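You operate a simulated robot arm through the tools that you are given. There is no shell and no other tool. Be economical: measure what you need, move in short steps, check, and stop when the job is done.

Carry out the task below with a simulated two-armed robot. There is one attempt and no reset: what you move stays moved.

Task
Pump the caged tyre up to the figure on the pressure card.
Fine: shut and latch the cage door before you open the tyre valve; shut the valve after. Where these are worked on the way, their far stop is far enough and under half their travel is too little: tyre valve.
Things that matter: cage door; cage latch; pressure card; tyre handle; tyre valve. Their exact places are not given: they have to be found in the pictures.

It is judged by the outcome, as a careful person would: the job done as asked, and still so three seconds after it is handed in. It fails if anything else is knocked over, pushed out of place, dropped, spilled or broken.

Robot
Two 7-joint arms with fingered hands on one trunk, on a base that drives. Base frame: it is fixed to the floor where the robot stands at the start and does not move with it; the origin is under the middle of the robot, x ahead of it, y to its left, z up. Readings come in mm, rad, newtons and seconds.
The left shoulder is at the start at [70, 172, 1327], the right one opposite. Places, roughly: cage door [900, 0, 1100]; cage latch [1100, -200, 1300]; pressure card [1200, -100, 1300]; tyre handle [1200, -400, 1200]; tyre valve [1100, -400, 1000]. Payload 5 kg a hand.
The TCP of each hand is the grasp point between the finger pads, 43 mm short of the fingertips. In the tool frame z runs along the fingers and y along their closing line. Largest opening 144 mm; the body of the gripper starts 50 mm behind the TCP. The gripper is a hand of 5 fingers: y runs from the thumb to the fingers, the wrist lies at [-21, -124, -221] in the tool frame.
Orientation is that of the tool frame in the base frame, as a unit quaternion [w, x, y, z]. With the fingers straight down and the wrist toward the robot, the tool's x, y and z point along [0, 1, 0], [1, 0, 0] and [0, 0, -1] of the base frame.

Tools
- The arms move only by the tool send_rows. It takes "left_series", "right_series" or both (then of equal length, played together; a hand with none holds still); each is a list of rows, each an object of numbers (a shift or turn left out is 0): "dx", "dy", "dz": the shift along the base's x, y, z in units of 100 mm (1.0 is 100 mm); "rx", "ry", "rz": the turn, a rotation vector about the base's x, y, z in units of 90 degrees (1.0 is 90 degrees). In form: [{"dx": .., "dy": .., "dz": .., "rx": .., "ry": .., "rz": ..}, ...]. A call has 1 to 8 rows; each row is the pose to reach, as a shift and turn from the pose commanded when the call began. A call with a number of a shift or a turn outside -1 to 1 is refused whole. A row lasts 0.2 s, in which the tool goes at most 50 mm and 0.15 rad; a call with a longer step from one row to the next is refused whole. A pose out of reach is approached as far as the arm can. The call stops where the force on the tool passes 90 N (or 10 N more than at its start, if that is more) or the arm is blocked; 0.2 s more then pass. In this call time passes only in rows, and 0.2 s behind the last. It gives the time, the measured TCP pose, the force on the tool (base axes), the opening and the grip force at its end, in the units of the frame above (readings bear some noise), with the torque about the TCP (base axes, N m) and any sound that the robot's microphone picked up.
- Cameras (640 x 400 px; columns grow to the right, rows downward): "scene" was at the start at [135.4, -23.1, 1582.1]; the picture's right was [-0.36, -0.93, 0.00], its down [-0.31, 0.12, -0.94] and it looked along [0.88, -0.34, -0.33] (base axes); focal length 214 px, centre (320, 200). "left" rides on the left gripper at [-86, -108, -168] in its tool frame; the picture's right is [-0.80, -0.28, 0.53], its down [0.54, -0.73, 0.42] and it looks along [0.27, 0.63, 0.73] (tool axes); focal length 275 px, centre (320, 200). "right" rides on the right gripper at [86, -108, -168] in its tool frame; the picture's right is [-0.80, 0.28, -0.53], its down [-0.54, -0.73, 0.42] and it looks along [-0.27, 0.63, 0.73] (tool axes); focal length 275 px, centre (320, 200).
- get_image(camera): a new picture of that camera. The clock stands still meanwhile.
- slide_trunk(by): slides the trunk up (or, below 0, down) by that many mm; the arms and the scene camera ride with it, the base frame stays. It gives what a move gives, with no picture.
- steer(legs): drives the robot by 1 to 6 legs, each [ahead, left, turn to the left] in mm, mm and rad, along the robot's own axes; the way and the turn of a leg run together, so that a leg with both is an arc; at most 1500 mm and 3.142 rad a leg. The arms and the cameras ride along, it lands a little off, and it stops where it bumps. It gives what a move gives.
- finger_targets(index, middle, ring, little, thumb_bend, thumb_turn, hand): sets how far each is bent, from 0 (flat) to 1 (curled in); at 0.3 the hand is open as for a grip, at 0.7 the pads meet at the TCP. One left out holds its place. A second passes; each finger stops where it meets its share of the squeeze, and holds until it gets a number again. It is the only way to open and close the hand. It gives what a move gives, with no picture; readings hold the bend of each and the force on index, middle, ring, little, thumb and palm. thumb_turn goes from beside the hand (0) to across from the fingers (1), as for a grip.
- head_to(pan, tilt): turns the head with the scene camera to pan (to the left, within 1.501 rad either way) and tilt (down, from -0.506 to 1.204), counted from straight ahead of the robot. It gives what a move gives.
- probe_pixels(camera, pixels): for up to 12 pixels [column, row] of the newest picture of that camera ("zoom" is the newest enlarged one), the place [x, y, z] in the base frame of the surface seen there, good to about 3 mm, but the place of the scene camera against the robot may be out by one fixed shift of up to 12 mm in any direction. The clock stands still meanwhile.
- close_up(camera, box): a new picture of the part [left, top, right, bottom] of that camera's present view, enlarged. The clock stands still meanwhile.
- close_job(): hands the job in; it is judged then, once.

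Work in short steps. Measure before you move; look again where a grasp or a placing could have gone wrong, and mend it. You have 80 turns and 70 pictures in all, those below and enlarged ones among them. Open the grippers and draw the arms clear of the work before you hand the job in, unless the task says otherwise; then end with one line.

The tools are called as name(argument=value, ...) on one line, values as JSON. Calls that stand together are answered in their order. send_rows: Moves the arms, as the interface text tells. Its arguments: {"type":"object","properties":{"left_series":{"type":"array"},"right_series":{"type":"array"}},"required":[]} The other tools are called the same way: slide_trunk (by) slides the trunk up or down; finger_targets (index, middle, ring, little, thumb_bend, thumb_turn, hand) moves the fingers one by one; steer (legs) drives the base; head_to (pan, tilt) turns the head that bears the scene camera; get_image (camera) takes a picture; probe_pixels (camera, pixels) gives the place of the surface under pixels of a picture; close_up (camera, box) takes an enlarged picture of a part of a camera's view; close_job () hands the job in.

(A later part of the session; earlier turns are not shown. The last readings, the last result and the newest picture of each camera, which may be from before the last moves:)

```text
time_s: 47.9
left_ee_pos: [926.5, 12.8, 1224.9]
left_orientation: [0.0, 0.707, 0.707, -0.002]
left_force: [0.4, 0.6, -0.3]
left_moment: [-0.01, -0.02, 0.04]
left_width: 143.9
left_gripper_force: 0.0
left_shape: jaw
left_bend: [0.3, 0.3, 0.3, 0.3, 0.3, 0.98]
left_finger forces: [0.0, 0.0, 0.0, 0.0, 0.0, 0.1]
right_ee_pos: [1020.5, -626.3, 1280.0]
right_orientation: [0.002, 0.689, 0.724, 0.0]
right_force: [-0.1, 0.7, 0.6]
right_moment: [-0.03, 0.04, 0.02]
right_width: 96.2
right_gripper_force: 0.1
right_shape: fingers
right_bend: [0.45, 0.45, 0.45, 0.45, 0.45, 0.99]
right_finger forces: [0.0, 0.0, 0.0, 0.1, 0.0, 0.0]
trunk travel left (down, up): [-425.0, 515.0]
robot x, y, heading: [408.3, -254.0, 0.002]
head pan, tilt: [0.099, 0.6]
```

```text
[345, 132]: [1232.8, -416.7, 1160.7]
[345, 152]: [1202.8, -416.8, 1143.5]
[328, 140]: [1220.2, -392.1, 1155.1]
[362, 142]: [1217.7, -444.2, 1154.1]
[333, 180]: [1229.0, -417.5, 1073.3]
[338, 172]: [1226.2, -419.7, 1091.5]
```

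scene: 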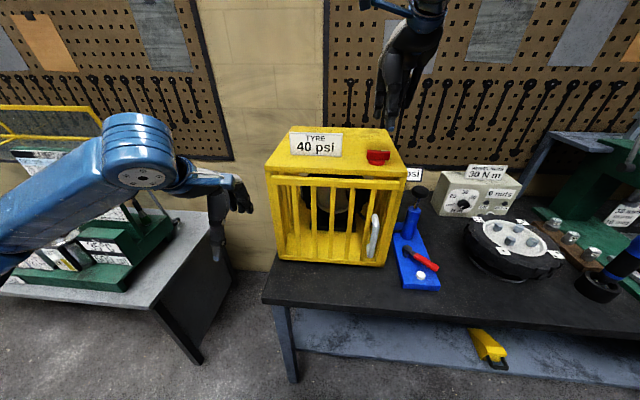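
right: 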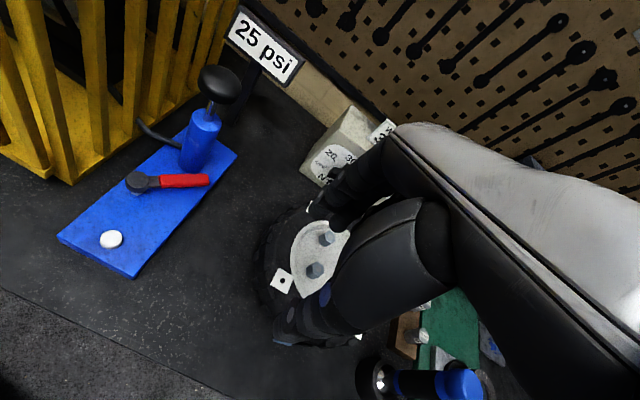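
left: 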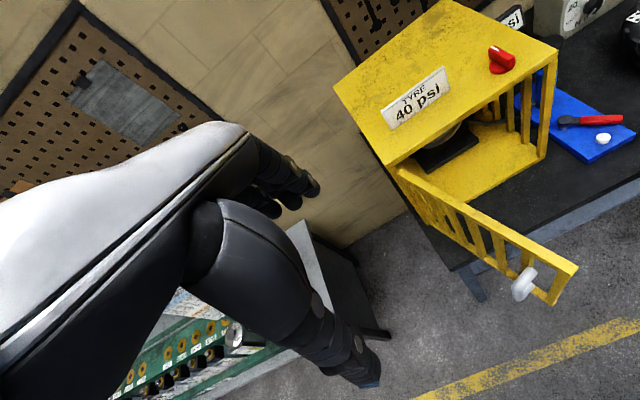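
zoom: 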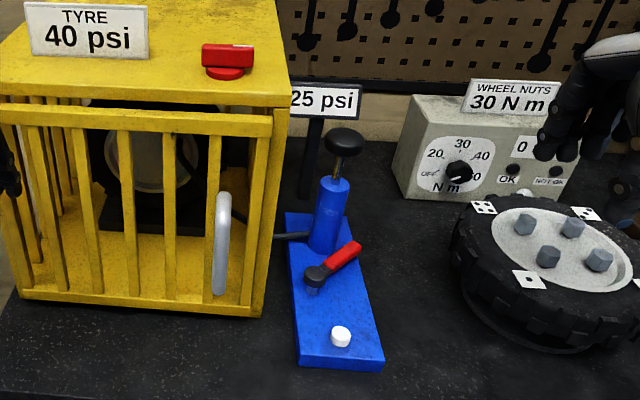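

Knob centre ≈ (1228, -430), z 1145–1168, cylinder top z≈1078. I move above it with +30° rz for clearance to the cage, then lower to z≈1190.

send_rows(right_series=[{"dx": 0.26, "dy": 0.25, "rz": 0.042}, {"dx": 0.52, "dy": 0.5, "rz": 0.084}, {"dx": 0.78, "dy": 0.74, "rz": 0.126}, {"dx": 1.0, "dy": 0.98, "rz": 0.167}])

send_rows(right_series=[{"dx": 0.26, "dy": 0.25, "rz": 0.042}, {"dx": 0.52, "dy": 0.5, "rz": 0.084}, {"dx": 0.78, "dy": 0.74, "rz": 0.126}, {"dx": 1.0, "dy": 0.98, "rz": 0.167}])

send_rows(right_series=[{"dx": 0.08, "dz": -0.2}, {"dx": 0.08, "dz": -0.4}])

close_up(camera="scene", box=[330, 80, 470, 240])

get_image(camera="right")

```text
time_s: 48.9
left_ee_pos: [928.1, 13.4, 1224.0]
left_orientation: [-0.001, 0.707, 0.707, -0.002]
left_force: [0.8, 0.2, -0.5]
left_moment: [-0.04, 0.04, 0.01]
left_width: 144.0
left_gripper_force: 0.0
left_shape: jaw
left_bend: [0.3, 0.3, 0.3, 0.3, 0.3, 0.98]
left_finger forces: [0.1, 0.1, 0.1, 0.0, 0.0, 0.0]
right_ee_pos: [1123.7, -526.6, 1276.8]
right_orientation: [0.002, 0.589, 0.808, -0.001]
right_force: [-0.2, 1.0, 0.2]
right_moment: [-0.05, 0.03, 0.01]
right_width: 96.3
right_gripper_force: 0.1
right_shape: fingers
right_bend: [0.45, 0.45, 0.45, 0.45, 0.45, 0.99]
right_finger forces: [0.1, 0.0, 0.0, 0.0, 0.0, 0.0]
trunk travel left (down, up): [-425.0, 515.0]
robot x, y, heading: [409.4, -251.9, 0.001]
head pan, tilt: [0.099, 0.6]
```

```text
time_s: 49.9
left_ee_pos: [927.7, 11.9, 1225.0]
left_orientation: [-0.002, 0.707, 0.707, -0.003]
left_force: [0.6, -0.1, -1.5]
left_moment: [-0.01, 0.05, -0.03]
left_width: 143.6
left_gripper_force: 0.1
left_shape: jaw
left_bend: [0.3, 0.3, 0.3, 0.3, 0.3, 0.98]
left_finger forces: [0.1, 0.0, 0.0, 0.0, 0.0, 0.0]
right_ee_pos: [1225.6, -429.9, 1277.4]
right_orientation: [0.0, 0.478, 0.879, 0.0]
right_force: [0.6, 0.3, -0.3]
right_moment: [0.01, 0.05, 0.0]
right_width: 96.2
right_gripper_force: 0.0
right_shape: fingers
right_bend: [0.45, 0.45, 0.45, 0.45, 0.45, 0.99]
right_finger forces: [0.0, 0.1, 0.0, 0.0, 0.0, 0.0]
trunk travel left (down, up): [-425.0, 515.0]
robot x, y, heading: [406.7, -253.8, 0.001]
head pan, tilt: [0.099, 0.6]
```

```text
time_s: 50.5
left_ee_pos: [927.8, 10.3, 1224.1]
left_orientation: [-0.001, 0.707, 0.707, -0.001]
left_force: [0.2, 1.1, -0.2]
left_moment: [0.01, 0.03, 0.0]
left_width: 143.8
left_gripper_force: 0.1
left_shape: jaw
left_bend: [0.3, 0.3, 0.3, 0.3, 0.3, 0.98]
left_finger forces: [0.0, 0.1, 0.1, 0.0, 0.0, 0.0]
right_ee_pos: [1233.0, -428.7, 1238.3]
right_orientation: [0.0, 0.477, 0.879, 0.001]
right_force: [-0.4, 0.3, -0.4]
right_moment: [0.0, 0.0, 0.02]
right_width: 96.2
right_gripper_force: 0.0
right_shape: fingers
right_bend: [0.45, 0.45, 0.45, 0.45, 0.45, 0.99]
right_finger forces: [0.1, 0.0, 0.1, 0.1, 0.0, 0.0]
trunk travel left (down, up): [-425.0, 515.0]
robot x, y, heading: [409.8, -251.6, -0.001]
head pan, tilt: [0.099, 0.6]
```

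```text
2.50 times, centred on (400, 160) of scene
```

zoom: 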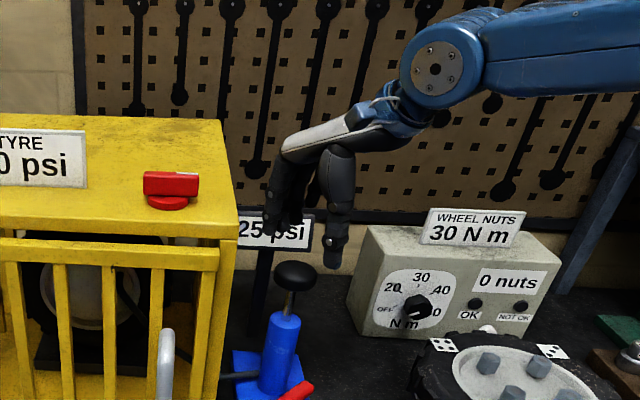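

```text
23 pictures are left
```

right: 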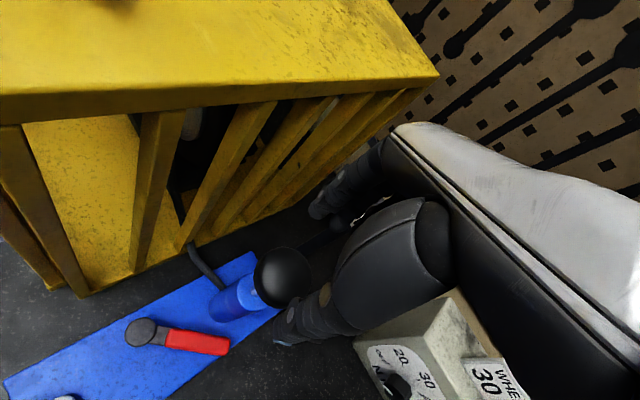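

The knob lies between thumb and fingers. I lower 50 mm and close gently around it.

send_rows(right_series=[{"dx": -0.04, "dz": -0.25}, {"dx": -0.04, "dz": -0.5}])

finger_targets(hand="right", index=0.75, middle=0.75, ring=0.75, little=0.75, thumb_bend=0.75)

close_up(camera="scene", box=[330, 100, 470, 240])

```text
time_s: 51.1
left_ee_pos: [928.9, 10.3, 1223.8]
left_orientation: [-0.001, 0.707, 0.707, -0.001]
left_force: [0.0, -0.5, -0.7]
left_moment: [0.03, 0.05, -0.04]
left_width: 144.0
left_gripper_force: 0.0
left_shape: jaw
left_bend: [0.3, 0.3, 0.3, 0.3, 0.3, 0.98]
left_finger forces: [0.1, 0.1, 0.1, 0.1, 0.0, 0.1]
right_ee_pos: [1228.2, -430.6, 1189.9]
right_orientation: [0.001, 0.478, 0.878, 0.001]
right_force: [0.0, 0.6, -0.1]
right_moment: [0.0, 0.04, 0.03]
right_width: 96.5
right_gripper_force: 0.1
right_shape: fingers
right_bend: [0.45, 0.45, 0.45, 0.45, 0.45, 0.99]
right_finger forces: [0.0, 0.0, 0.1, 0.0, 0.1, 0.0]
trunk travel left (down, up): [-425.0, 515.0]
robot x, y, heading: [407.4, -249.3, 0.002]
head pan, tilt: [0.099, 0.6]
```

```text
time_s: 52.1
left_ee_pos: [928.1, 11.1, 1224.8]
left_orientation: [-0.002, 0.707, 0.707, -0.001]
left_force: [-1.0, 0.3, 0.2]
left_moment: [0.02, 0.01, -0.05]
left_width: 143.7
left_gripper_force: 0.1
left_shape: jaw
left_bend: [0.3, 0.3, 0.3, 0.3, 0.3, 0.98]
left_finger forces: [0.1, 0.1, 0.2, 0.0, 0.0, 0.0]
right_ee_pos: [1225.8, -432.0, 1191.4]
right_orientation: [0.001, 0.478, 0.878, 0.0]
right_force: [3.8, -0.6, 0.3]
right_moment: [0.0, -0.23, -0.09]
right_width: 56.7
right_gripper_force: 15.8
right_shape: fingers
right_bend: [0.54, 0.55, 0.75, 0.75, 0.62, 1.0]
right_finger forces: [8.0, 8.5, 0.0, 0.1, 15.2, 0.1]
trunk travel left (down, up): [-425.0, 515.0]
robot x, y, heading: [407.2, -249.6, -0.002]
head pan, tilt: [0.099, 0.6]
```

```text
2.86 times, centred on (400, 170) of scene
```

zoom: 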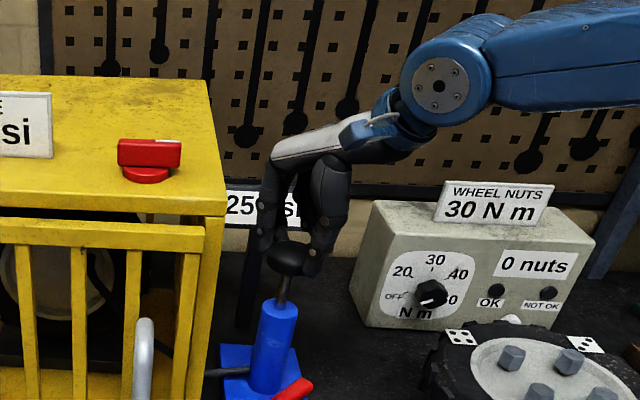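

Knob is gripped by index, middle and thumb, gauge still 25. I press the plunger down 50 mm, watching force.

send_rows(right_series=[{"dz": -0.1}, {"dz": -0.2}, {"dz": -0.3}, {"dz": -0.4}, {"dz": -0.5}])

close_up(camera="scene", box=[330, 100, 470, 240])

```text
time_s: 53.3
left_ee_pos: [924.3, 10.4, 1227.1]
left_orientation: [0.0, 0.707, 0.707, 0.0]
left_force: [-0.1, 0.3, 0.5]
left_moment: [-0.01, -0.03, -0.03]
left_width: 144.2
left_gripper_force: 0.0
left_shape: jaw
left_bend: [0.3, 0.3, 0.3, 0.3, 0.3, 0.98]
left_finger forces: [0.0, 0.0, 0.1, 0.0, 0.1, 0.1]
right_ee_pos: [1225.7, -432.1, 1143.5]
right_orientation: [0.003, 0.478, 0.879, 0.003]
right_force: [10.1, -2.3, 19.9]
right_moment: [-0.01, -0.69, -0.22]
right_width: 55.9
right_gripper_force: 19.0
right_shape: fingers
right_bend: [0.53, 0.54, 0.75, 0.75, 0.63, 1.0]
right_finger forces: [9.4, 12.6, 0.5, 0.1, 14.9, 0.0]
trunk travel left (down, up): [-425.0, 515.0]
robot x, y, heading: [407.9, -256.1, 0.0]
head pan, tilt: [0.099, 0.6]
```

```text
2.86 times, centred on (400, 170) of scene
```

zoom: 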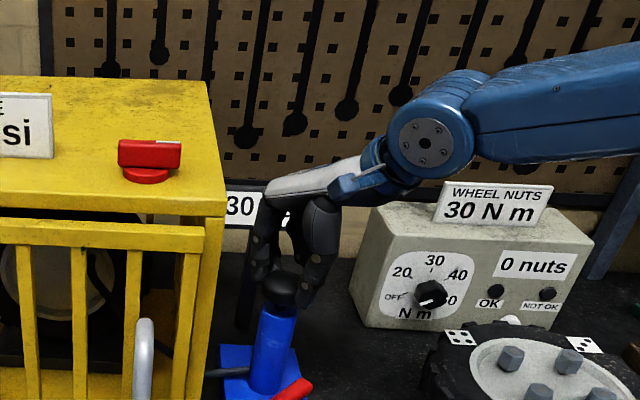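

One downstroke gave 30 psi (+5). I raise the plunger again, then push down the second stroke and check.

send_rows(right_series=[{"dz": 0.1}, {"dz": 0.2}, {"dz": 0.3}, {"dz": 0.4}, {"dz": 0.5}])

close_up(camera="scene", box=[330, 100, 470, 240])

```text
time_s: 54.5
left_ee_pos: [928.2, 9.5, 1224.3]
left_orientation: [-0.002, 0.707, 0.707, -0.002]
left_force: [-0.8, 0.0, -0.9]
left_moment: [-0.03, 0.01, -0.01]
left_width: 143.9
left_gripper_force: 0.0
left_shape: jaw
left_bend: [0.3, 0.3, 0.3, 0.3, 0.3, 0.98]
left_finger forces: [0.0, 0.0, 0.0, 0.0, 0.0, 0.0]
right_ee_pos: [1225.5, -431.6, 1188.1]
right_orientation: [0.001, 0.478, 0.879, 0.002]
right_force: [7.7, -4.0, 1.4]
right_moment: [-0.11, -0.45, -0.21]
right_width: 56.2
right_gripper_force: 16.9
right_shape: fingers
right_bend: [0.53, 0.54, 0.75, 0.75, 0.63, 1.0]
right_finger forces: [8.1, 11.0, 0.0, 0.0, 14.8, 0.0]
trunk travel left (down, up): [-425.0, 515.0]
robot x, y, heading: [407.4, -251.9, -0.002]
head pan, tilt: [0.099, 0.6]
```

```text
2.86 times, centred on (400, 170) of scene
```

zoom: 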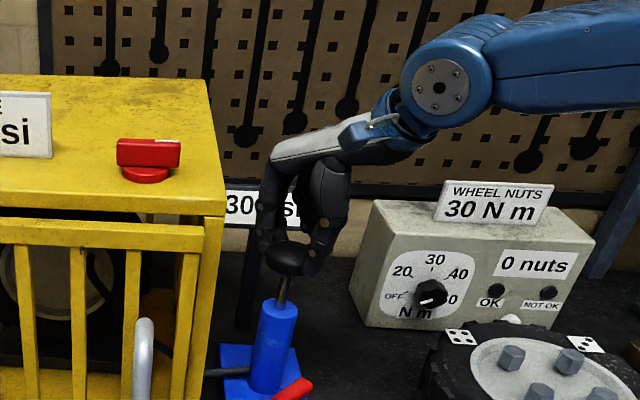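

The plunger follows the hand and the gauge holds 30. Second stroke.

send_rows(right_series=[{"dz": -0.1}, {"dz": -0.2}, {"dz": -0.3}, {"dz": -0.4}, {"dz": -0.5}])

send_rows(right_series=[{"dz": 0.1}, {"dz": 0.2}, {"dz": 0.3}, {"dz": 0.4}, {"dz": 0.5}])

close_up(camera="scene", box=[330, 100, 470, 240])

```text
time_s: 55.7
left_ee_pos: [926.1, 10.2, 1226.6]
left_orientation: [-0.001, 0.707, 0.707, 0.0]
left_force: [0.7, 0.0, 0.2]
left_moment: [0.0, 0.02, 0.01]
left_width: 143.8
left_gripper_force: 0.1
left_shape: jaw
left_bend: [0.3, 0.3, 0.3, 0.3, 0.3, 0.98]
left_finger forces: [0.0, 0.0, 0.0, 0.1, 0.1, 0.1]
right_ee_pos: [1224.2, -431.2, 1144.8]
right_orientation: [0.003, 0.478, 0.879, 0.002]
right_force: [12.9, -2.7, 18.9]
right_moment: [-0.03, -0.77, -0.25]
right_width: 56.1
right_gripper_force: 18.7
right_shape: fingers
right_bend: [0.52, 0.53, 0.75, 0.75, 0.63, 1.0]
right_finger forces: [10.0, 13.6, 0.4, 0.0, 14.2, 0.0]
trunk travel left (down, up): [-425.0, 515.0]
robot x, y, heading: [409.1, -251.3, 0.002]
head pan, tilt: [0.099, 0.6]
```

```text
time_s: 56.9
left_ee_pos: [926.9, 11.6, 1225.0]
left_orientation: [-0.002, 0.707, 0.707, -0.001]
left_force: [-0.3, -0.1, -0.7]
left_moment: [-0.04, -0.02, 0.01]
left_width: 144.1
left_gripper_force: 0.1
left_shape: jaw
left_bend: [0.3, 0.3, 0.3, 0.3, 0.3, 0.98]
left_finger forces: [0.0, 0.0, 0.0, 0.0, 0.0, 0.0]
right_ee_pos: [1225.4, -431.9, 1189.3]
right_orientation: [0.0, 0.478, 0.878, 0.0]
right_force: [4.7, -0.5, 2.2]
right_moment: [0.05, -0.39, -0.08]
right_width: 56.0
right_gripper_force: 17.0
right_shape: fingers
right_bend: [0.52, 0.53, 0.75, 0.75, 0.63, 1.0]
right_finger forces: [8.7, 10.1, 0.0, 0.0, 15.0, 0.1]
trunk travel left (down, up): [-425.0, 515.0]
robot x, y, heading: [406.4, -245.7, 0.001]
head pan, tilt: [0.099, 0.6]
```

```text
2.86 times, centred on (400, 170) of scene
```

zoom: 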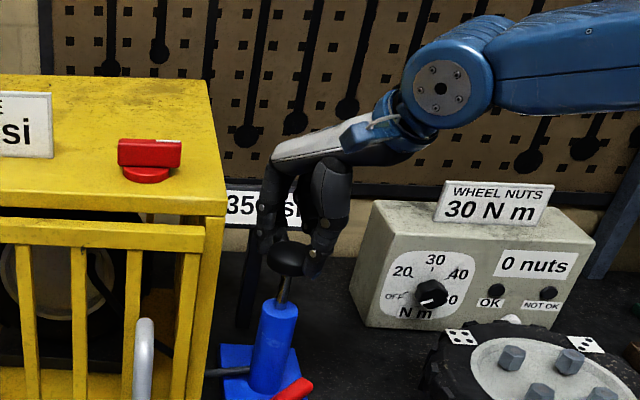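

The gauge reads 35 psi. Third and last stroke.

send_rows(right_series=[{"dz": -0.1}, {"dz": -0.2}, {"dz": -0.3}, {"dz": -0.4}, {"dz": -0.5}])

send_rows(right_series=[{"dz": 0.1}, {"dz": 0.2}, {"dz": 0.3}, {"dz": 0.4}, {"dz": 0.5}])

close_up(camera="scene", box=[330, 100, 470, 240])

```text
time_s: 58.1
left_ee_pos: [926.3, 10.9, 1226.1]
left_orientation: [0.0, 0.707, 0.707, -0.001]
left_force: [0.4, 0.3, 0.4]
left_moment: [0.01, -0.05, 0.03]
left_width: 143.8
left_gripper_force: 0.0
left_shape: jaw
left_bend: [0.3, 0.3, 0.3, 0.3, 0.3, 0.98]
left_finger forces: [0.0, 0.0, 0.1, 0.0, 0.0, 0.0]
right_ee_pos: [1225.6, -432.1, 1143.6]
right_orientation: [0.003, 0.478, 0.878, 0.002]
right_force: [10.7, -2.7, 17.9]
right_moment: [0.02, -0.67, -0.2]
right_width: 55.8
right_gripper_force: 19.6
right_shape: fingers
right_bend: [0.52, 0.53, 0.75, 0.75, 0.63, 1.0]
right_finger forces: [10.1, 13.5, 0.7, 0.0, 15.0, 0.0]
trunk travel left (down, up): [-425.0, 515.0]
robot x, y, heading: [406.9, -254.4, 0.005]
head pan, tilt: [0.099, 0.6]
```

```text
time_s: 59.3
left_ee_pos: [927.5, 11.5, 1226.3]
left_orientation: [-0.002, 0.707, 0.707, -0.002]
left_force: [0.6, 0.7, -0.6]
left_moment: [-0.03, -0.02, -0.02]
left_width: 143.6
left_gripper_force: 0.1
left_shape: jaw
left_bend: [0.3, 0.3, 0.3, 0.3, 0.3, 0.98]
left_finger forces: [0.0, 0.0, 0.0, 0.1, 0.0, 0.1]
right_ee_pos: [1224.5, -431.9, 1188.3]
right_orientation: [0.001, 0.478, 0.878, 0.0]
right_force: [4.8, -1.6, 1.5]
right_moment: [0.0, -0.35, -0.13]
right_width: 55.9
right_gripper_force: 17.4
right_shape: fingers
right_bend: [0.53, 0.53, 0.75, 0.75, 0.63, 1.0]
right_finger forces: [8.6, 10.5, 0.0, 0.0, 15.0, 0.0]
trunk travel left (down, up): [-425.0, 515.0]
robot x, y, heading: [406.5, -250.4, 0.002]
head pan, tilt: [0.099, 0.6]
```

```text
2.86 times, centred on (400, 170) of scene
```

zoom: 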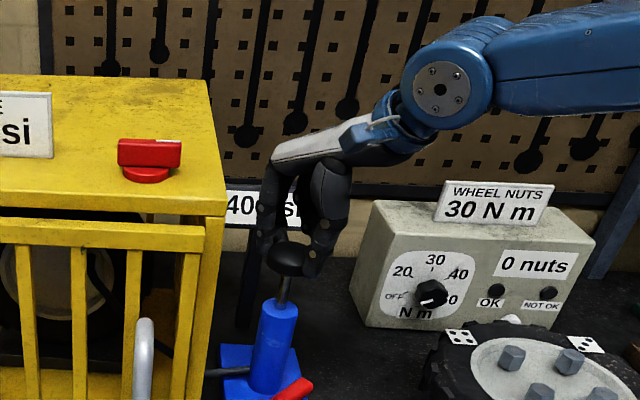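

Gauge reads 40 psi. I release the knob, rise, move off toward the lever and form the pointing index again.

finger_targets(hand="right", index=0.42, middle=0.42, ring=0.42, little=0.42, thumb_bend=0.42)

send_rows(right_series=[{"dz": 0.3}, {"dz": 0.6}, {"dz": 0.95}])

send_rows(right_series=[{"dx": -0.33, "dy": -0.2}, {"dx": -0.66, "dy": -0.4}, {"dx": -1.0, "dy": -0.55}])

finger_targets(hand="right", index=0.3, middle=1, ring=1, little=1, thumb_bend=0.75)

get_image(camera="right")

```text
time_s: 60.3
left_ee_pos: [926.9, 11.4, 1224.4]
left_orientation: [-0.002, 0.707, 0.707, -0.001]
left_force: [-0.3, 1.0, -1.2]
left_moment: [-0.02, 0.02, 0.0]
left_width: 143.8
left_gripper_force: 0.1
left_shape: jaw
left_bend: [0.3, 0.3, 0.3, 0.3, 0.3, 0.98]
left_finger forces: [0.1, 0.0, 0.1, 0.1, 0.0, 0.0]
right_ee_pos: [1223.9, -431.8, 1188.8]
right_orientation: [0.001, 0.477, 0.879, 0.001]
right_force: [0.5, -0.8, 0.0]
right_moment: [0.0, 0.0, -0.01]
right_width: 106.8
right_gripper_force: 0.1
right_shape: fingers
right_bend: [0.42, 0.42, 0.42, 0.42, 0.42, 0.99]
right_finger forces: [0.0, 0.0, 0.0, 0.0, 0.0, 0.0]
trunk travel left (down, up): [-425.0, 515.0]
robot x, y, heading: [408.0, -256.5, -0.0]
head pan, tilt: [0.099, 0.6]
```

```text
time_s: 61.1
left_ee_pos: [925.0, 10.6, 1225.8]
left_orientation: [0.0, 0.707, 0.707, -0.001]
left_force: [-0.9, -1.1, 0.1]
left_moment: [-0.03, -0.02, 0.0]
left_width: 143.7
left_gripper_force: 0.0
left_shape: jaw
left_bend: [0.3, 0.3, 0.3, 0.3, 0.3, 0.98]
left_finger forces: [0.1, 0.1, 0.1, 0.0, 0.0, 0.0]
right_ee_pos: [1222.0, -433.1, 1286.5]
right_orientation: [0.003, 0.478, 0.878, 0.001]
right_force: [0.4, 0.2, -0.6]
right_moment: [-0.04, -0.01, 0.01]
right_width: 106.7
right_gripper_force: 0.1
right_shape: fingers
right_bend: [0.42, 0.42, 0.42, 0.42, 0.42, 0.99]
right_finger forces: [0.0, 0.0, 0.1, 0.0, 0.1, 0.1]
trunk travel left (down, up): [-425.0, 515.0]
robot x, y, heading: [407.0, -253.3, -0.002]
head pan, tilt: [0.099, 0.6]
```

```text
time_s: 61.9
left_ee_pos: [926.2, 12.0, 1225.7]
left_orientation: [0.0, 0.707, 0.708, -0.001]
left_force: [0.0, 0.0, 0.4]
left_moment: [0.04, -0.04, 0.02]
left_width: 143.9
left_gripper_force: 0.1
left_shape: jaw
left_bend: [0.3, 0.3, 0.3, 0.3, 0.3, 0.98]
left_finger forces: [0.0, 0.1, 0.0, 0.1, 0.0, 0.1]
right_ee_pos: [1123.1, -483.0, 1285.7]
right_orientation: [0.001, 0.478, 0.879, 0.001]
right_force: [0.3, 0.6, -0.4]
right_moment: [0.01, -0.02, -0.03]
right_width: 107.1
right_gripper_force: 0.0
right_shape: fingers
right_bend: [0.42, 0.42, 0.42, 0.42, 0.42, 0.99]
right_finger forces: [0.0, 0.0, 0.1, 0.0, 0.0, 0.1]
trunk travel left (down, up): [-425.0, 515.0]
robot x, y, heading: [406.1, -250.6, 0.002]
head pan, tilt: [0.099, 0.6]
```

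```text
time_s: 62.9
left_ee_pos: [926.0, 10.8, 1226.3]
left_orientation: [-0.002, 0.708, 0.707, -0.002]
left_force: [-0.7, 0.7, 0.3]
left_moment: [-0.01, 0.0, -0.01]
left_width: 144.0
left_gripper_force: 0.1
left_shape: jaw
left_bend: [0.3, 0.3, 0.3, 0.3, 0.3, 0.98]
left_finger forces: [0.0, 0.1, 0.1, 0.0, 0.1, 0.0]
right_ee_pos: [1125.5, -484.0, 1285.0]
right_orientation: [0.001, 0.478, 0.878, 0.0]
right_force: [-0.4, -0.3, -0.1]
right_moment: [-0.05, -0.03, 0.02]
right_width: 63.7
right_gripper_force: 0.1
right_shape: fingers
right_bend: [0.3, 0.88, 1.0, 1.0, 0.75, 1.0]
right_finger forces: [0.0, 0.0, 0.0, 0.1, 0.0, 0.0]
trunk travel left (down, up): [-425.0, 515.0]
robot x, y, heading: [410.6, -251.2, -0.003]
head pan, tilt: [0.099, 0.6]
```

```text
17 pictures are left
```

right: 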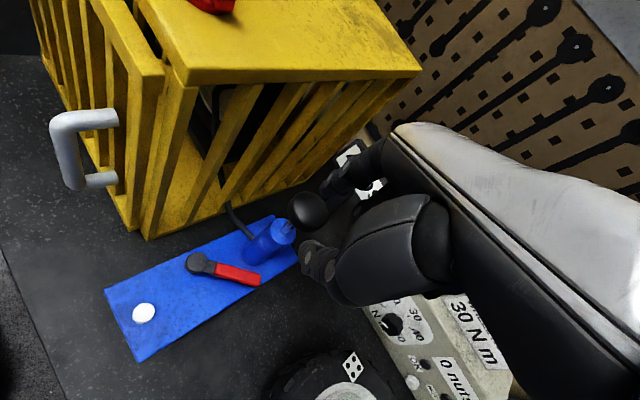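

I probe index tip, lever, and knob positions.

probe_pixels(camera="right", pixels=[[326, 187], [198, 263], [220, 270], [240, 274], [258, 280], [308, 200], [293, 210], [283, 240], [262, 250], [312, 248]])

```text
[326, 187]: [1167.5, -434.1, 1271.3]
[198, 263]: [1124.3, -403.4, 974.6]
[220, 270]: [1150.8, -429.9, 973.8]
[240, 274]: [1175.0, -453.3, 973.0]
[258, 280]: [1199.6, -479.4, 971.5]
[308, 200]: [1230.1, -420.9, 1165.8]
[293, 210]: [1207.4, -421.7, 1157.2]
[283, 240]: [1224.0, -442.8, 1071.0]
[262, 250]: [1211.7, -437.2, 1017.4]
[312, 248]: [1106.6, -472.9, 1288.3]
```

Lever heading −45°. I shift the index 8 mm in +x and +y so it clears the lever on its far side, and descend to lever height in stages.

send_rows(right_series=[{"dx": 0.08, "dy": 0.08, "dz": -0.2}, {"dx": 0.08, "dy": 0.08, "dz": -0.5}, {"dx": 0.08, "dy": 0.08, "dz": -0.8}, {"dx": 0.08, "dy": 0.08, "dz": -1}])

send_rows(right_series=[{"dz": -0.3}, {"dz": -0.6}, {"dz": -0.8}, {"dz": -1}])

get_image(camera="right")

close_up(camera="scene", box=[330, 150, 470, 290])

```text
time_s: 63.9
left_ee_pos: [927.7, 10.6, 1225.5]
left_orientation: [0.0, 0.707, 0.707, -0.001]
left_force: [-0.2, -0.2, -0.6]
left_moment: [0.0, 0.04, 0.0]
left_width: 143.9
left_gripper_force: 0.1
left_shape: jaw
left_bend: [0.3, 0.3, 0.3, 0.3, 0.3, 0.98]
left_finger forces: [0.0, 0.0, 0.0, 0.0, 0.0, 0.0]
right_ee_pos: [1133.6, -478.6, 1185.4]
right_orientation: [0.002, 0.477, 0.879, 0.002]
right_force: [-2.5, -1.6, 5.5]
right_moment: [0.18, -0.22, 0.02]
right_width: 63.8
right_gripper_force: 2.5
right_shape: fingers
right_bend: [0.3, 1.0, 1.0, 1.0, 0.75, 1.0]
right_finger forces: [5.3, 0.1, 0.0, 0.1, 0.0, 0.1]
trunk travel left (down, up): [-425.0, 515.0]
robot x, y, heading: [403.7, -251.9, -0.002]
head pan, tilt: [0.099, 0.6]
```

```text
time_s: 64.5
left_ee_pos: [922.9, 9.0, 1228.8]
left_orientation: [0.0, 0.708, 0.706, 0.0]
left_force: [1.4, -0.6, -0.7]
left_moment: [-0.02, 0.13, -0.03]
left_width: 143.9
left_gripper_force: 0.0
left_shape: jaw
left_bend: [0.3, 0.3, 0.3, 0.3, 0.3, 0.98]
left_finger forces: [0.0, 0.1, 0.0, 0.0, 0.1, 0.0]
right_ee_pos: [1137.0, -475.1, 1154.6]
right_orientation: [0.015, 0.477, 0.879, 0.019]
right_force: [-24.0, -9.4, 51.6]
right_moment: [2.47, -2.63, 0.7]
right_width: 61.9
right_gripper_force: 29.7
right_shape: fingers
right_bend: [0.32, 1.0, 1.0, 1.0, 0.75, 1.0]
right_finger forces: [59.4, 0.0, 0.0, 0.1, 0.0, 0.0]
trunk travel left (down, up): [-425.0, 515.0]
robot x, y, heading: [406.4, -253.6, -0.001]
head pan, tilt: [0.099, 0.6]
stopped in row 3 (right hand): the force on the tool passed its limit at 101 N (the readings are from after the stop); the commanded pose is now the measured one
```

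```text
16 pictures are left
```

right: 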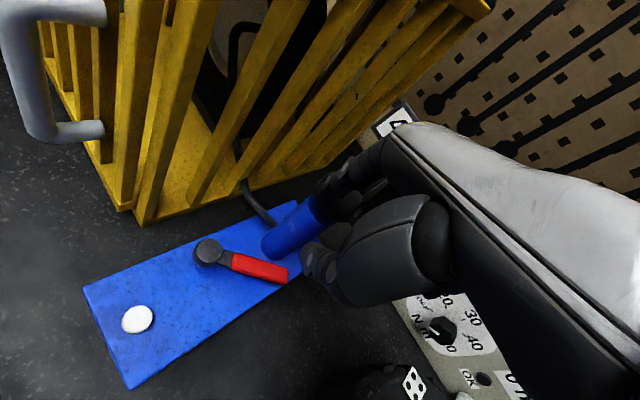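

```text
2.86 times, centred on (400, 220) of scene
```

zoom: 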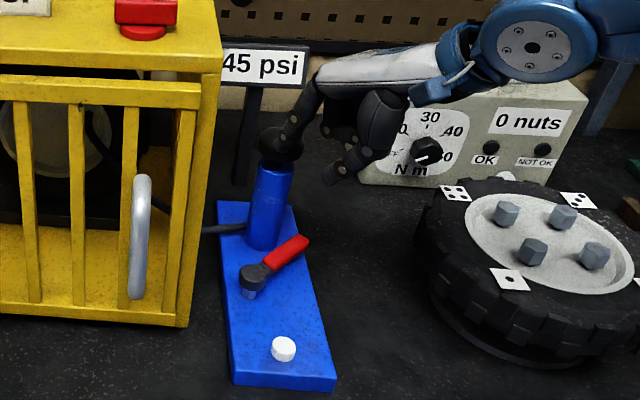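

The index caught the knob's edge and pushed one extra stroke: the gauge reads 45 psi. The white button on the base is likely a bleed. I lift off, and move the index above it to (1028, -429).

send_rows(right_series=[{"dz": 0.4}, {"dz": 0.7}, {"dz": 1}])

send_rows(right_series=[{"dx": -0.33, "dz": 0.1}, {"dx": -0.66, "dz": 0.1}, {"dx": -1, "dz": 0.1}])

send_rows(right_series=[{"dx": -0.3, "dy": -0.04}, {"dx": -0.56, "dy": -0.07}, {"dx": -0.56, "dy": -0.07, "dz": -0.4}, {"dx": -0.56, "dy": -0.07, "dz": -0.8}, {"dx": -0.56, "dy": -0.07, "dz": -1}])

send_rows(right_series=[{"dz": -0.35}, {"dz": -0.7}, {"dz": -1}])

get_image(camera="right")

close_up(camera="scene", box=[330, 150, 470, 290])

```text
time_s: 65.3
left_ee_pos: [927.8, 8.8, 1226.7]
left_orientation: [-0.002, 0.707, 0.707, -0.003]
left_force: [0.3, 0.1, 0.8]
left_moment: [-0.02, -0.03, -0.02]
left_width: 143.6
left_gripper_force: 0.1
left_shape: jaw
left_bend: [0.3, 0.3, 0.3, 0.3, 0.3, 0.98]
left_finger forces: [0.1, 0.0, 0.1, 0.0, 0.0, 0.0]
right_ee_pos: [1137.2, -474.9, 1244.5]
right_orientation: [0.009, 0.478, 0.878, 0.011]
right_force: [0.5, 0.2, 0.5]
right_moment: [-0.01, -0.01, -0.02]
right_width: 64.1
right_gripper_force: 0.0
right_shape: fingers
right_bend: [0.3, 1.0, 1.0, 1.0, 0.75, 1.0]
right_finger forces: [0.0, 0.0, 0.1, 0.0, 0.1, 0.1]
trunk travel left (down, up): [-425.0, 515.0]
robot x, y, heading: [407.1, -253.8, -0.0]
head pan, tilt: [0.099, 0.6]
```

```text
time_s: 66.1
left_ee_pos: [927.2, 10.1, 1225.4]
left_orientation: [-0.001, 0.708, 0.706, -0.001]
left_force: [-0.6, -0.5, 0.4]
left_moment: [0.01, -0.03, 0.0]
left_width: 143.9
left_gripper_force: 0.0
left_shape: jaw
left_bend: [0.3, 0.3, 0.3, 0.3, 0.3, 0.98]
left_finger forces: [0.0, 0.0, 0.0, 0.1, 0.0, 0.1]
right_ee_pos: [1036.4, -477.1, 1256.1]
right_orientation: [0.01, 0.477, 0.879, 0.012]
right_force: [-0.1, -1.2, 0.6]
right_moment: [-0.01, -0.06, -0.03]
right_width: 64.2
right_gripper_force: 0.1
right_shape: fingers
right_bend: [0.3, 1.0, 1.0, 1.0, 0.75, 1.0]
right_finger forces: [0.0, 0.1, 0.0, 0.0, 0.1, 0.0]
trunk travel left (down, up): [-425.0, 515.0]
robot x, y, heading: [409.1, -252.3, -0.001]
head pan, tilt: [0.099, 0.6]
```

```text
time_s: 67.3
left_ee_pos: [926.7, 8.1, 1225.2]
left_orientation: [-0.001, 0.709, 0.706, -0.002]
left_force: [-0.1, -0.5, 1.0]
left_moment: [0.01, -0.02, 0.02]
left_width: 143.9
left_gripper_force: 0.2
left_shape: jaw
left_bend: [0.3, 0.3, 0.3, 0.3, 0.3, 0.98]
left_finger forces: [0.0, 0.0, 0.1, 0.1, 0.0, 0.1]
right_ee_pos: [982.5, -482.4, 1154.3]
right_orientation: [0.009, 0.478, 0.878, 0.012]
right_force: [-0.2, 0.1, 0.3]
right_moment: [0.02, -0.01, 0.01]
right_width: 64.6
right_gripper_force: 0.1
right_shape: fingers
right_bend: [0.3, 1.0, 1.0, 1.0, 0.75, 1.0]
right_finger forces: [0.0, 0.0, 0.1, 0.0, 0.0, 0.0]
trunk travel left (down, up): [-425.0, 515.0]
robot x, y, heading: [407.6, -248.3, -0.003]
head pan, tilt: [0.099, 0.6]
```

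```text
time_s: 68.1
left_ee_pos: [926.9, 9.0, 1225.9]
left_orientation: [-0.001, 0.708, 0.706, -0.002]
left_force: [0.7, -0.5, 0.1]
left_moment: [-0.02, -0.02, 0.0]
left_width: 143.9
left_gripper_force: 0.0
left_shape: jaw
left_bend: [0.3, 0.3, 0.3, 0.3, 0.3, 0.98]
left_finger forces: [0.1, 0.1, 0.1, 0.0, 0.1, 0.0]
right_ee_pos: [983.5, -481.9, 1053.4]
right_orientation: [0.009, 0.478, 0.878, 0.012]
right_force: [-0.4, 0.6, 0.0]
right_moment: [0.03, -0.02, -0.01]
right_width: 64.6
right_gripper_force: 0.1
right_shape: fingers
right_bend: [0.3, 1.0, 1.0, 1.0, 0.75, 1.0]
right_finger forces: [0.1, 0.0, 0.0, 0.0, 0.1, 0.0]
trunk travel left (down, up): [-425.0, 515.0]
robot x, y, heading: [408.4, -254.5, -0.002]
head pan, tilt: [0.099, 0.6]
```

```text
14 pictures are left
```

right: 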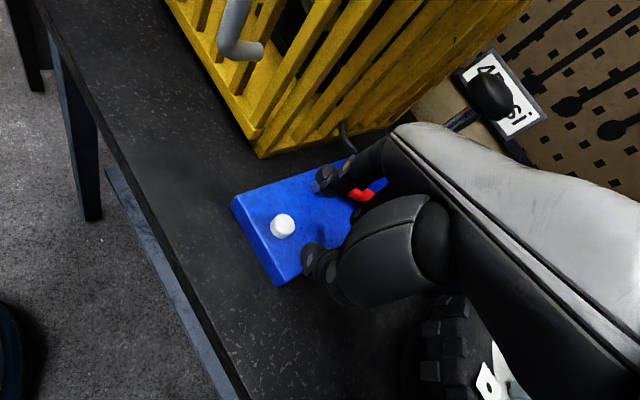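

```text
2.86 times, centred on (400, 220) of scene
```

zoom: 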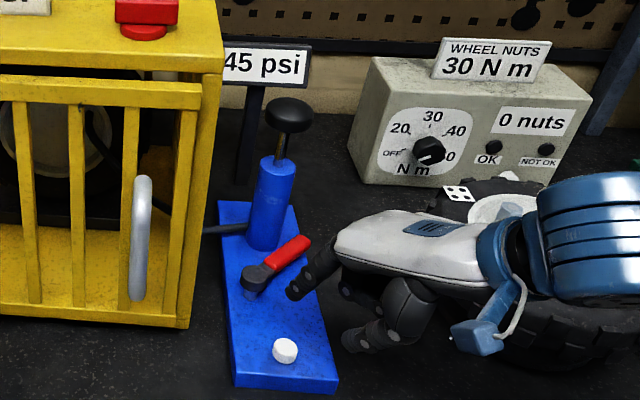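

The plunger has sprung back up; gauge 45. I probe the index tip and the button.

probe_pixels(camera="right", pixels=[[324, 180], [318, 186], [282, 224], [310, 258], [240, 212], [360, 194]])

probe_pixels(camera="zoom", pixels=[[293, 293], [285, 345], [350, 345]])

```text
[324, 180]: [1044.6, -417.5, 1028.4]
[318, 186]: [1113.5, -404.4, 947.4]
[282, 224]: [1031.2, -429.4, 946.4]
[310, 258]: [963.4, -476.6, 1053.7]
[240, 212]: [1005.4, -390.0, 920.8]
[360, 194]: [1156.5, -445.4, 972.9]
```

```text
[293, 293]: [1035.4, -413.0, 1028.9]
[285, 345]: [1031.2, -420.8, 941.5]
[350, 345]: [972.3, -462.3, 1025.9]
```

Index tip is about 13 mm ahead and 10 mm left of the button. I correct, lower close to the button, then press lightly.

send_rows(right_series=[{"dx": -0.13, "dy": -0.1, "dz": -0.2}, {"dx": -0.13, "dy": -0.1, "dz": -0.45}, {"dx": -0.13, "dy": -0.1, "dz": -0.58}])

send_rows(right_series=[{"dz": -0.05}, {"dz": -0.09}])

close_up(camera="scene", box=[330, 150, 470, 290])

```text
time_s: 68.9
left_ee_pos: [927.2, 9.8, 1224.8]
left_orientation: [0.0, 0.708, 0.707, -0.002]
left_force: [0.5, 0.6, 0.6]
left_moment: [-0.02, 0.0, 0.03]
left_width: 144.2
left_gripper_force: 0.0
left_shape: jaw
left_bend: [0.3, 0.3, 0.3, 0.3, 0.3, 0.98]
left_finger forces: [0.0, 0.0, 0.1, 0.0, 0.0, 0.0]
right_ee_pos: [970.2, -493.6, 994.1]
right_orientation: [0.009, 0.479, 0.878, 0.011]
right_force: [0.1, 0.0, 0.0]
right_moment: [0.01, 0.01, 0.02]
right_width: 64.6
right_gripper_force: 0.0
right_shape: fingers
right_bend: [0.3, 1.0, 1.0, 1.0, 0.75, 1.0]
right_finger forces: [0.1, 0.1, 0.1, 0.1, 0.0, 0.1]
trunk travel left (down, up): [-425.0, 515.0]
robot x, y, heading: [409.4, -252.4, -0.002]
head pan, tilt: [0.099, 0.6]
```

```text
time_s: 69.5
left_ee_pos: [928.1, 9.2, 1225.0]
left_orientation: [-0.002, 0.708, 0.706, -0.002]
left_force: [0.3, 0.4, 0.3]
left_moment: [-0.02, 0.0, -0.02]
left_width: 143.9
left_gripper_force: 0.0
left_shape: jaw
left_bend: [0.3, 0.3, 0.3, 0.3, 0.3, 0.98]
left_finger forces: [0.0, 0.0, 0.0, 0.0, 0.0, 0.0]
right_ee_pos: [969.9, -492.7, 986.4]
right_orientation: [0.009, 0.478, 0.878, 0.011]
right_force: [0.3, -0.3, 0.0]
right_moment: [-0.01, 0.0, 0.03]
right_width: 64.3
right_gripper_force: 0.1
right_shape: fingers
right_bend: [0.3, 1.0, 1.0, 1.0, 0.75, 1.0]
right_finger forces: [0.1, 0.0, 0.1, 0.0, 0.1, 0.0]
trunk travel left (down, up): [-425.0, 515.0]
robot x, y, heading: [406.2, -255.9, 0.003]
head pan, tilt: [0.099, 0.6]
```

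```text
2.86 times, centred on (400, 220) of scene
```

zoom: 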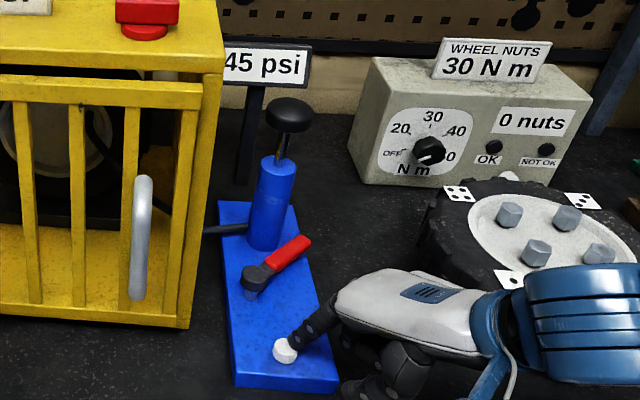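

No contact yet at z 986. I lower a few mm more, reading the index force at each call.

send_rows(right_series=[{"dz": -0.06, "dx": -0.03}])

send_rows(right_series=[{"dz": -0.04}])

close_up(camera="scene", box=[330, 150, 470, 290])

```text
time_s: 69.9
left_ee_pos: [927.1, 9.3, 1225.8]
left_orientation: [-0.001, 0.707, 0.707, -0.002]
left_force: [-0.1, -0.1, 0.4]
left_moment: [-0.03, 0.02, 0.02]
left_width: 144.1
left_gripper_force: 0.1
left_shape: jaw
left_bend: [0.3, 0.3, 0.3, 0.3, 0.3, 0.98]
left_finger forces: [0.0, 0.0, 0.0, 0.1, 0.0, 0.0]
right_ee_pos: [967.1, -492.5, 980.5]
right_orientation: [0.008, 0.478, 0.878, 0.012]
right_force: [0.6, 0.0, 3.1]
right_moment: [0.08, -0.1, -0.05]
right_width: 65.4
right_gripper_force: 0.7
right_shape: fingers
right_bend: [0.3, 1.0, 1.0, 1.0, 0.75, 1.0]
right_finger forces: [1.7, 0.0, 0.1, 0.0, 0.0, 0.0]
trunk travel left (down, up): [-425.0, 515.0]
robot x, y, heading: [410.4, -255.3, 0.0]
head pan, tilt: [0.099, 0.6]
```

```text
time_s: 70.3
left_ee_pos: [926.9, 7.8, 1224.4]
left_orientation: [-0.001, 0.708, 0.706, -0.001]
left_force: [0.4, 0.4, -0.3]
left_moment: [0.03, -0.02, 0.02]
left_width: 143.8
left_gripper_force: 0.0
left_shape: jaw
left_bend: [0.3, 0.3, 0.3, 0.3, 0.3, 0.98]
left_finger forces: [0.0, 0.0, 0.0, 0.1, 0.0, 0.0]
right_ee_pos: [966.5, -494.2, 977.2]
right_orientation: [0.009, 0.477, 0.879, 0.011]
right_force: [-0.6, -0.8, 3.8]
right_moment: [0.17, -0.22, -0.01]
right_width: 65.4
right_gripper_force: 1.8
right_shape: fingers
right_bend: [0.3, 1.0, 1.0, 1.0, 0.75, 1.0]
right_finger forces: [3.5, 0.1, 0.0, 0.0, 0.0, 0.0]
trunk travel left (down, up): [-425.0, 515.0]
robot x, y, heading: [407.1, -254.8, -0.001]
head pan, tilt: [0.099, 0.6]
heard: click
```

```text
2.86 times, centred on (400, 220) of scene
```

zoom: 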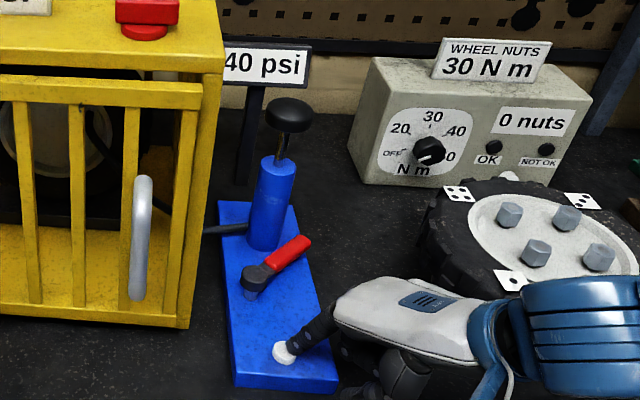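

Click heard and the gauge is back to 40 psi. I lift off the button at once, pass at height to the cage side of the lever (tip near (1145, -368)), and descend there.

send_rows(right_series=[{"dz": 0.4}, {"dz": 0.8}, {"dz": 1}])

send_rows(right_series=[{"dx": 0.33, "dy": 0.2}, {"dx": 0.66, "dy": 0.4}, {"dx": 1, "dy": 0.62}])

send_rows(right_series=[{"dx": 0.17}, {"dx": 0.17, "dz": -0.4}, {"dx": 0.17, "dz": -0.7}, {"dx": 0.17, "dz": -0.87}])

get_image(camera="right")

close_up(camera="scene", box=[330, 150, 470, 290])

```text
time_s: 71.1
left_ee_pos: [928.0, 9.2, 1224.9]
left_orientation: [0.0, 0.708, 0.706, -0.002]
left_force: [0.1, -0.2, -0.1]
left_moment: [0.0, 0.0, 0.01]
left_width: 143.7
left_gripper_force: 0.1
left_shape: jaw
left_bend: [0.3, 0.3, 0.3, 0.3, 0.3, 0.98]
left_finger forces: [0.0, 0.0, 0.1, 0.1, 0.0, 0.1]
right_ee_pos: [965.4, -493.6, 1075.9]
right_orientation: [0.008, 0.478, 0.878, 0.012]
right_force: [0.7, -0.3, 0.0]
right_moment: [-0.01, -0.01, 0.01]
right_width: 64.5
right_gripper_force: 0.0
right_shape: fingers
right_bend: [0.3, 1.0, 1.0, 1.0, 0.75, 1.0]
right_finger forces: [0.0, 0.1, 0.0, 0.1, 0.0, 0.0]
trunk travel left (down, up): [-425.0, 515.0]
robot x, y, heading: [406.3, -251.4, -0.007]
head pan, tilt: [0.099, 0.6]
```

```text
time_s: 71.9
left_ee_pos: [928.7, 10.7, 1224.1]
left_orientation: [-0.001, 0.709, 0.705, -0.003]
left_force: [0.6, -0.4, -0.2]
left_moment: [-0.04, 0.04, -0.02]
left_width: 143.8
left_gripper_force: 0.1
left_shape: jaw
left_bend: [0.3, 0.3, 0.3, 0.3, 0.3, 0.98]
left_finger forces: [0.0, 0.0, 0.1, 0.0, 0.1, 0.1]
right_ee_pos: [1067.0, -431.1, 1075.3]
right_orientation: [0.008, 0.479, 0.878, 0.011]
right_force: [0.2, 0.8, -0.1]
right_moment: [-0.02, 0.07, 0.01]
right_width: 64.6
right_gripper_force: 0.0
right_shape: fingers
right_bend: [0.3, 1.0, 1.0, 1.0, 0.75, 1.0]
right_finger forces: [0.0, 0.0, 0.1, 0.0, 0.0, 0.0]
trunk travel left (down, up): [-425.0, 515.0]
robot x, y, heading: [409.4, -254.0, -0.0]
head pan, tilt: [0.099, 0.6]
```

```text
time_s: 72.9
left_ee_pos: [928.1, 9.7, 1224.3]
left_orientation: [0.0, 0.708, 0.706, -0.002]
left_force: [0.5, 0.3, 0.3]
left_moment: [-0.04, -0.01, 0.02]
left_width: 144.0
left_gripper_force: 0.0
left_shape: jaw
left_bend: [0.3, 0.3, 0.3, 0.3, 0.3, 0.98]
left_finger forces: [0.1, 0.0, 0.1, 0.0, 0.0, 0.0]
right_ee_pos: [1084.9, -430.8, 988.7]
right_orientation: [0.009, 0.478, 0.878, 0.011]
right_force: [0.8, -0.9, -0.1]
right_moment: [0.01, 0.04, 0.01]
right_width: 64.6
right_gripper_force: 0.1
right_shape: fingers
right_bend: [0.3, 1.0, 1.0, 1.0, 0.75, 1.0]
right_finger forces: [0.1, 0.1, 0.0, 0.1, 0.0, 0.0]
trunk travel left (down, up): [-425.0, 515.0]
robot x, y, heading: [405.9, -252.5, -0.005]
head pan, tilt: [0.099, 0.6]
```

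```text
10 pictures are left
```

right: 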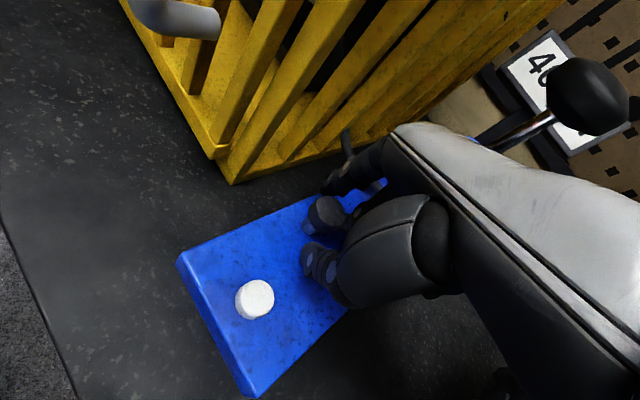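

```text
2.86 times, centred on (400, 220) of scene
```

zoom: 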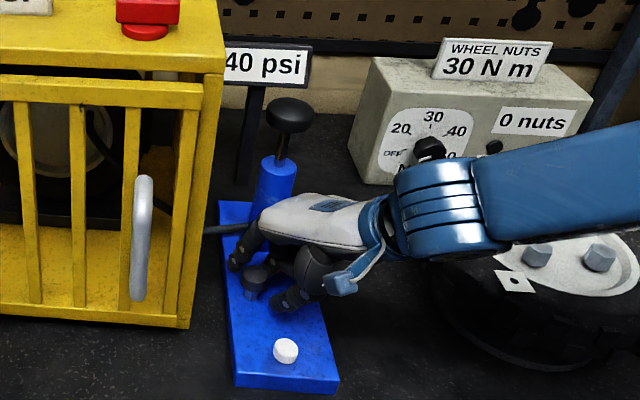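

The index is on the cage side of the lever, gauge 40. I sweep it against the lever's far side and pull clockwise.

send_rows(right_series=[{"dx": 0.14, "dy": -0.18}, {"dx": 0.26, "dy": -0.38}, {"dx": 0.27, "dy": -0.61}, {"dx": 0.17, "dy": -0.81}, {"dx": 0.04, "dy": -0.93}])

close_up(camera="scene", box=[330, 150, 470, 290])

```text
time_s: 74.1
left_ee_pos: [926.9, 9.2, 1225.8]
left_orientation: [-0.001, 0.708, 0.706, -0.001]
left_force: [-0.1, 0.0, 0.0]
left_moment: [0.03, -0.1, 0.02]
left_width: 143.7
left_gripper_force: 0.0
left_shape: jaw
left_bend: [0.3, 0.3, 0.3, 0.3, 0.3, 0.97]
left_finger forces: [0.0, 0.0, 0.0, 0.0, 0.1, 0.1]
right_ee_pos: [1087.2, -524.0, 991.2]
right_orientation: [0.007, 0.478, 0.878, 0.011]
right_force: [0.1, 0.7, 0.9]
right_moment: [0.03, -0.02, -0.01]
right_width: 65.7
right_gripper_force: 0.3
right_shape: fingers
right_bend: [0.3, 1.0, 1.0, 1.0, 0.75, 1.0]
right_finger forces: [0.7, 0.0, 0.0, 0.0, 0.0, 0.1]
trunk travel left (down, up): [-425.0, 515.0]
robot x, y, heading: [404.9, -249.4, -0.004]
head pan, tilt: [0.099, 0.6]
```

```text
2.86 times, centred on (400, 220) of scene
```

zoom: 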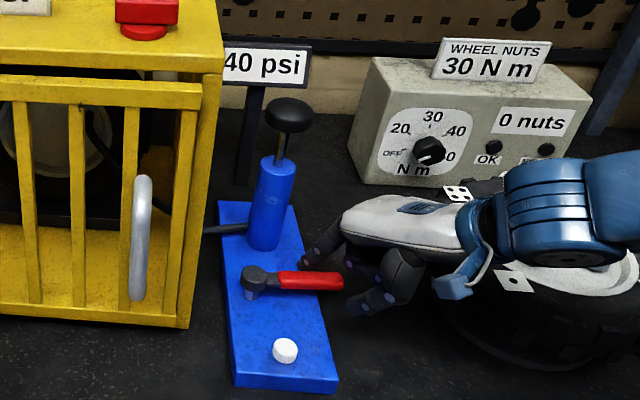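

Lever follows (now pointing right). I continue round the arc toward its original heading.

send_rows(right_series=[{"dx": -0.08, "dy": -0.07}, {"dx": -0.22, "dy": -0.09}, {"dx": -0.37, "dy": -0.09}, {"dx": -0.48, "dy": -0.05}, {"dx": -0.59, "dy": -0.01}, {"dx": -0.66, "dy": 0.04}])

close_up(camera="scene", box=[330, 150, 470, 290])

```text
time_s: 75.5
left_ee_pos: [929.3, 8.8, 1226.1]
left_orientation: [0.0, 0.708, 0.706, -0.002]
left_force: [0.6, 0.0, 0.0]
left_moment: [-0.04, 0.01, 0.04]
left_width: 143.9
left_gripper_force: 0.1
left_shape: jaw
left_bend: [0.3, 0.3, 0.3, 0.3, 0.3, 0.98]
left_finger forces: [0.0, 0.2, 0.1, 0.0, 0.0, 0.0]
right_ee_pos: [1023.1, -519.2, 991.2]
right_orientation: [0.009, 0.478, 0.878, 0.011]
right_force: [1.7, 0.2, -0.2]
right_moment: [0.01, -0.02, -0.12]
right_width: 65.6
right_gripper_force: 0.7
right_shape: fingers
right_bend: [0.3, 1.0, 1.0, 1.0, 0.75, 1.0]
right_finger forces: [1.6, 0.0, 0.1, 0.0, 0.0, 0.0]
trunk travel left (down, up): [-425.0, 515.0]
robot x, y, heading: [407.5, -250.9, -0.002]
head pan, tilt: [0.099, 0.6]
```

```text
2.86 times, centred on (400, 220) of scene
```

zoom: 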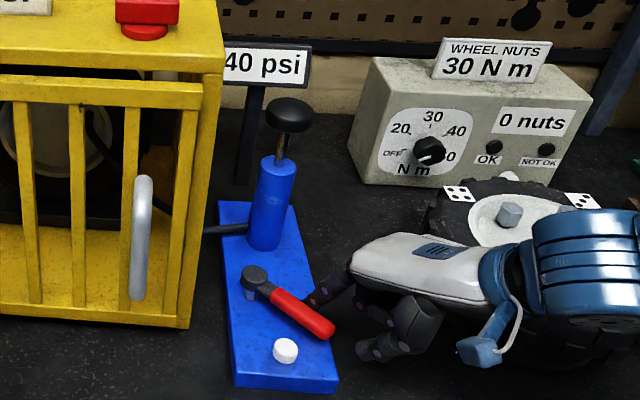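

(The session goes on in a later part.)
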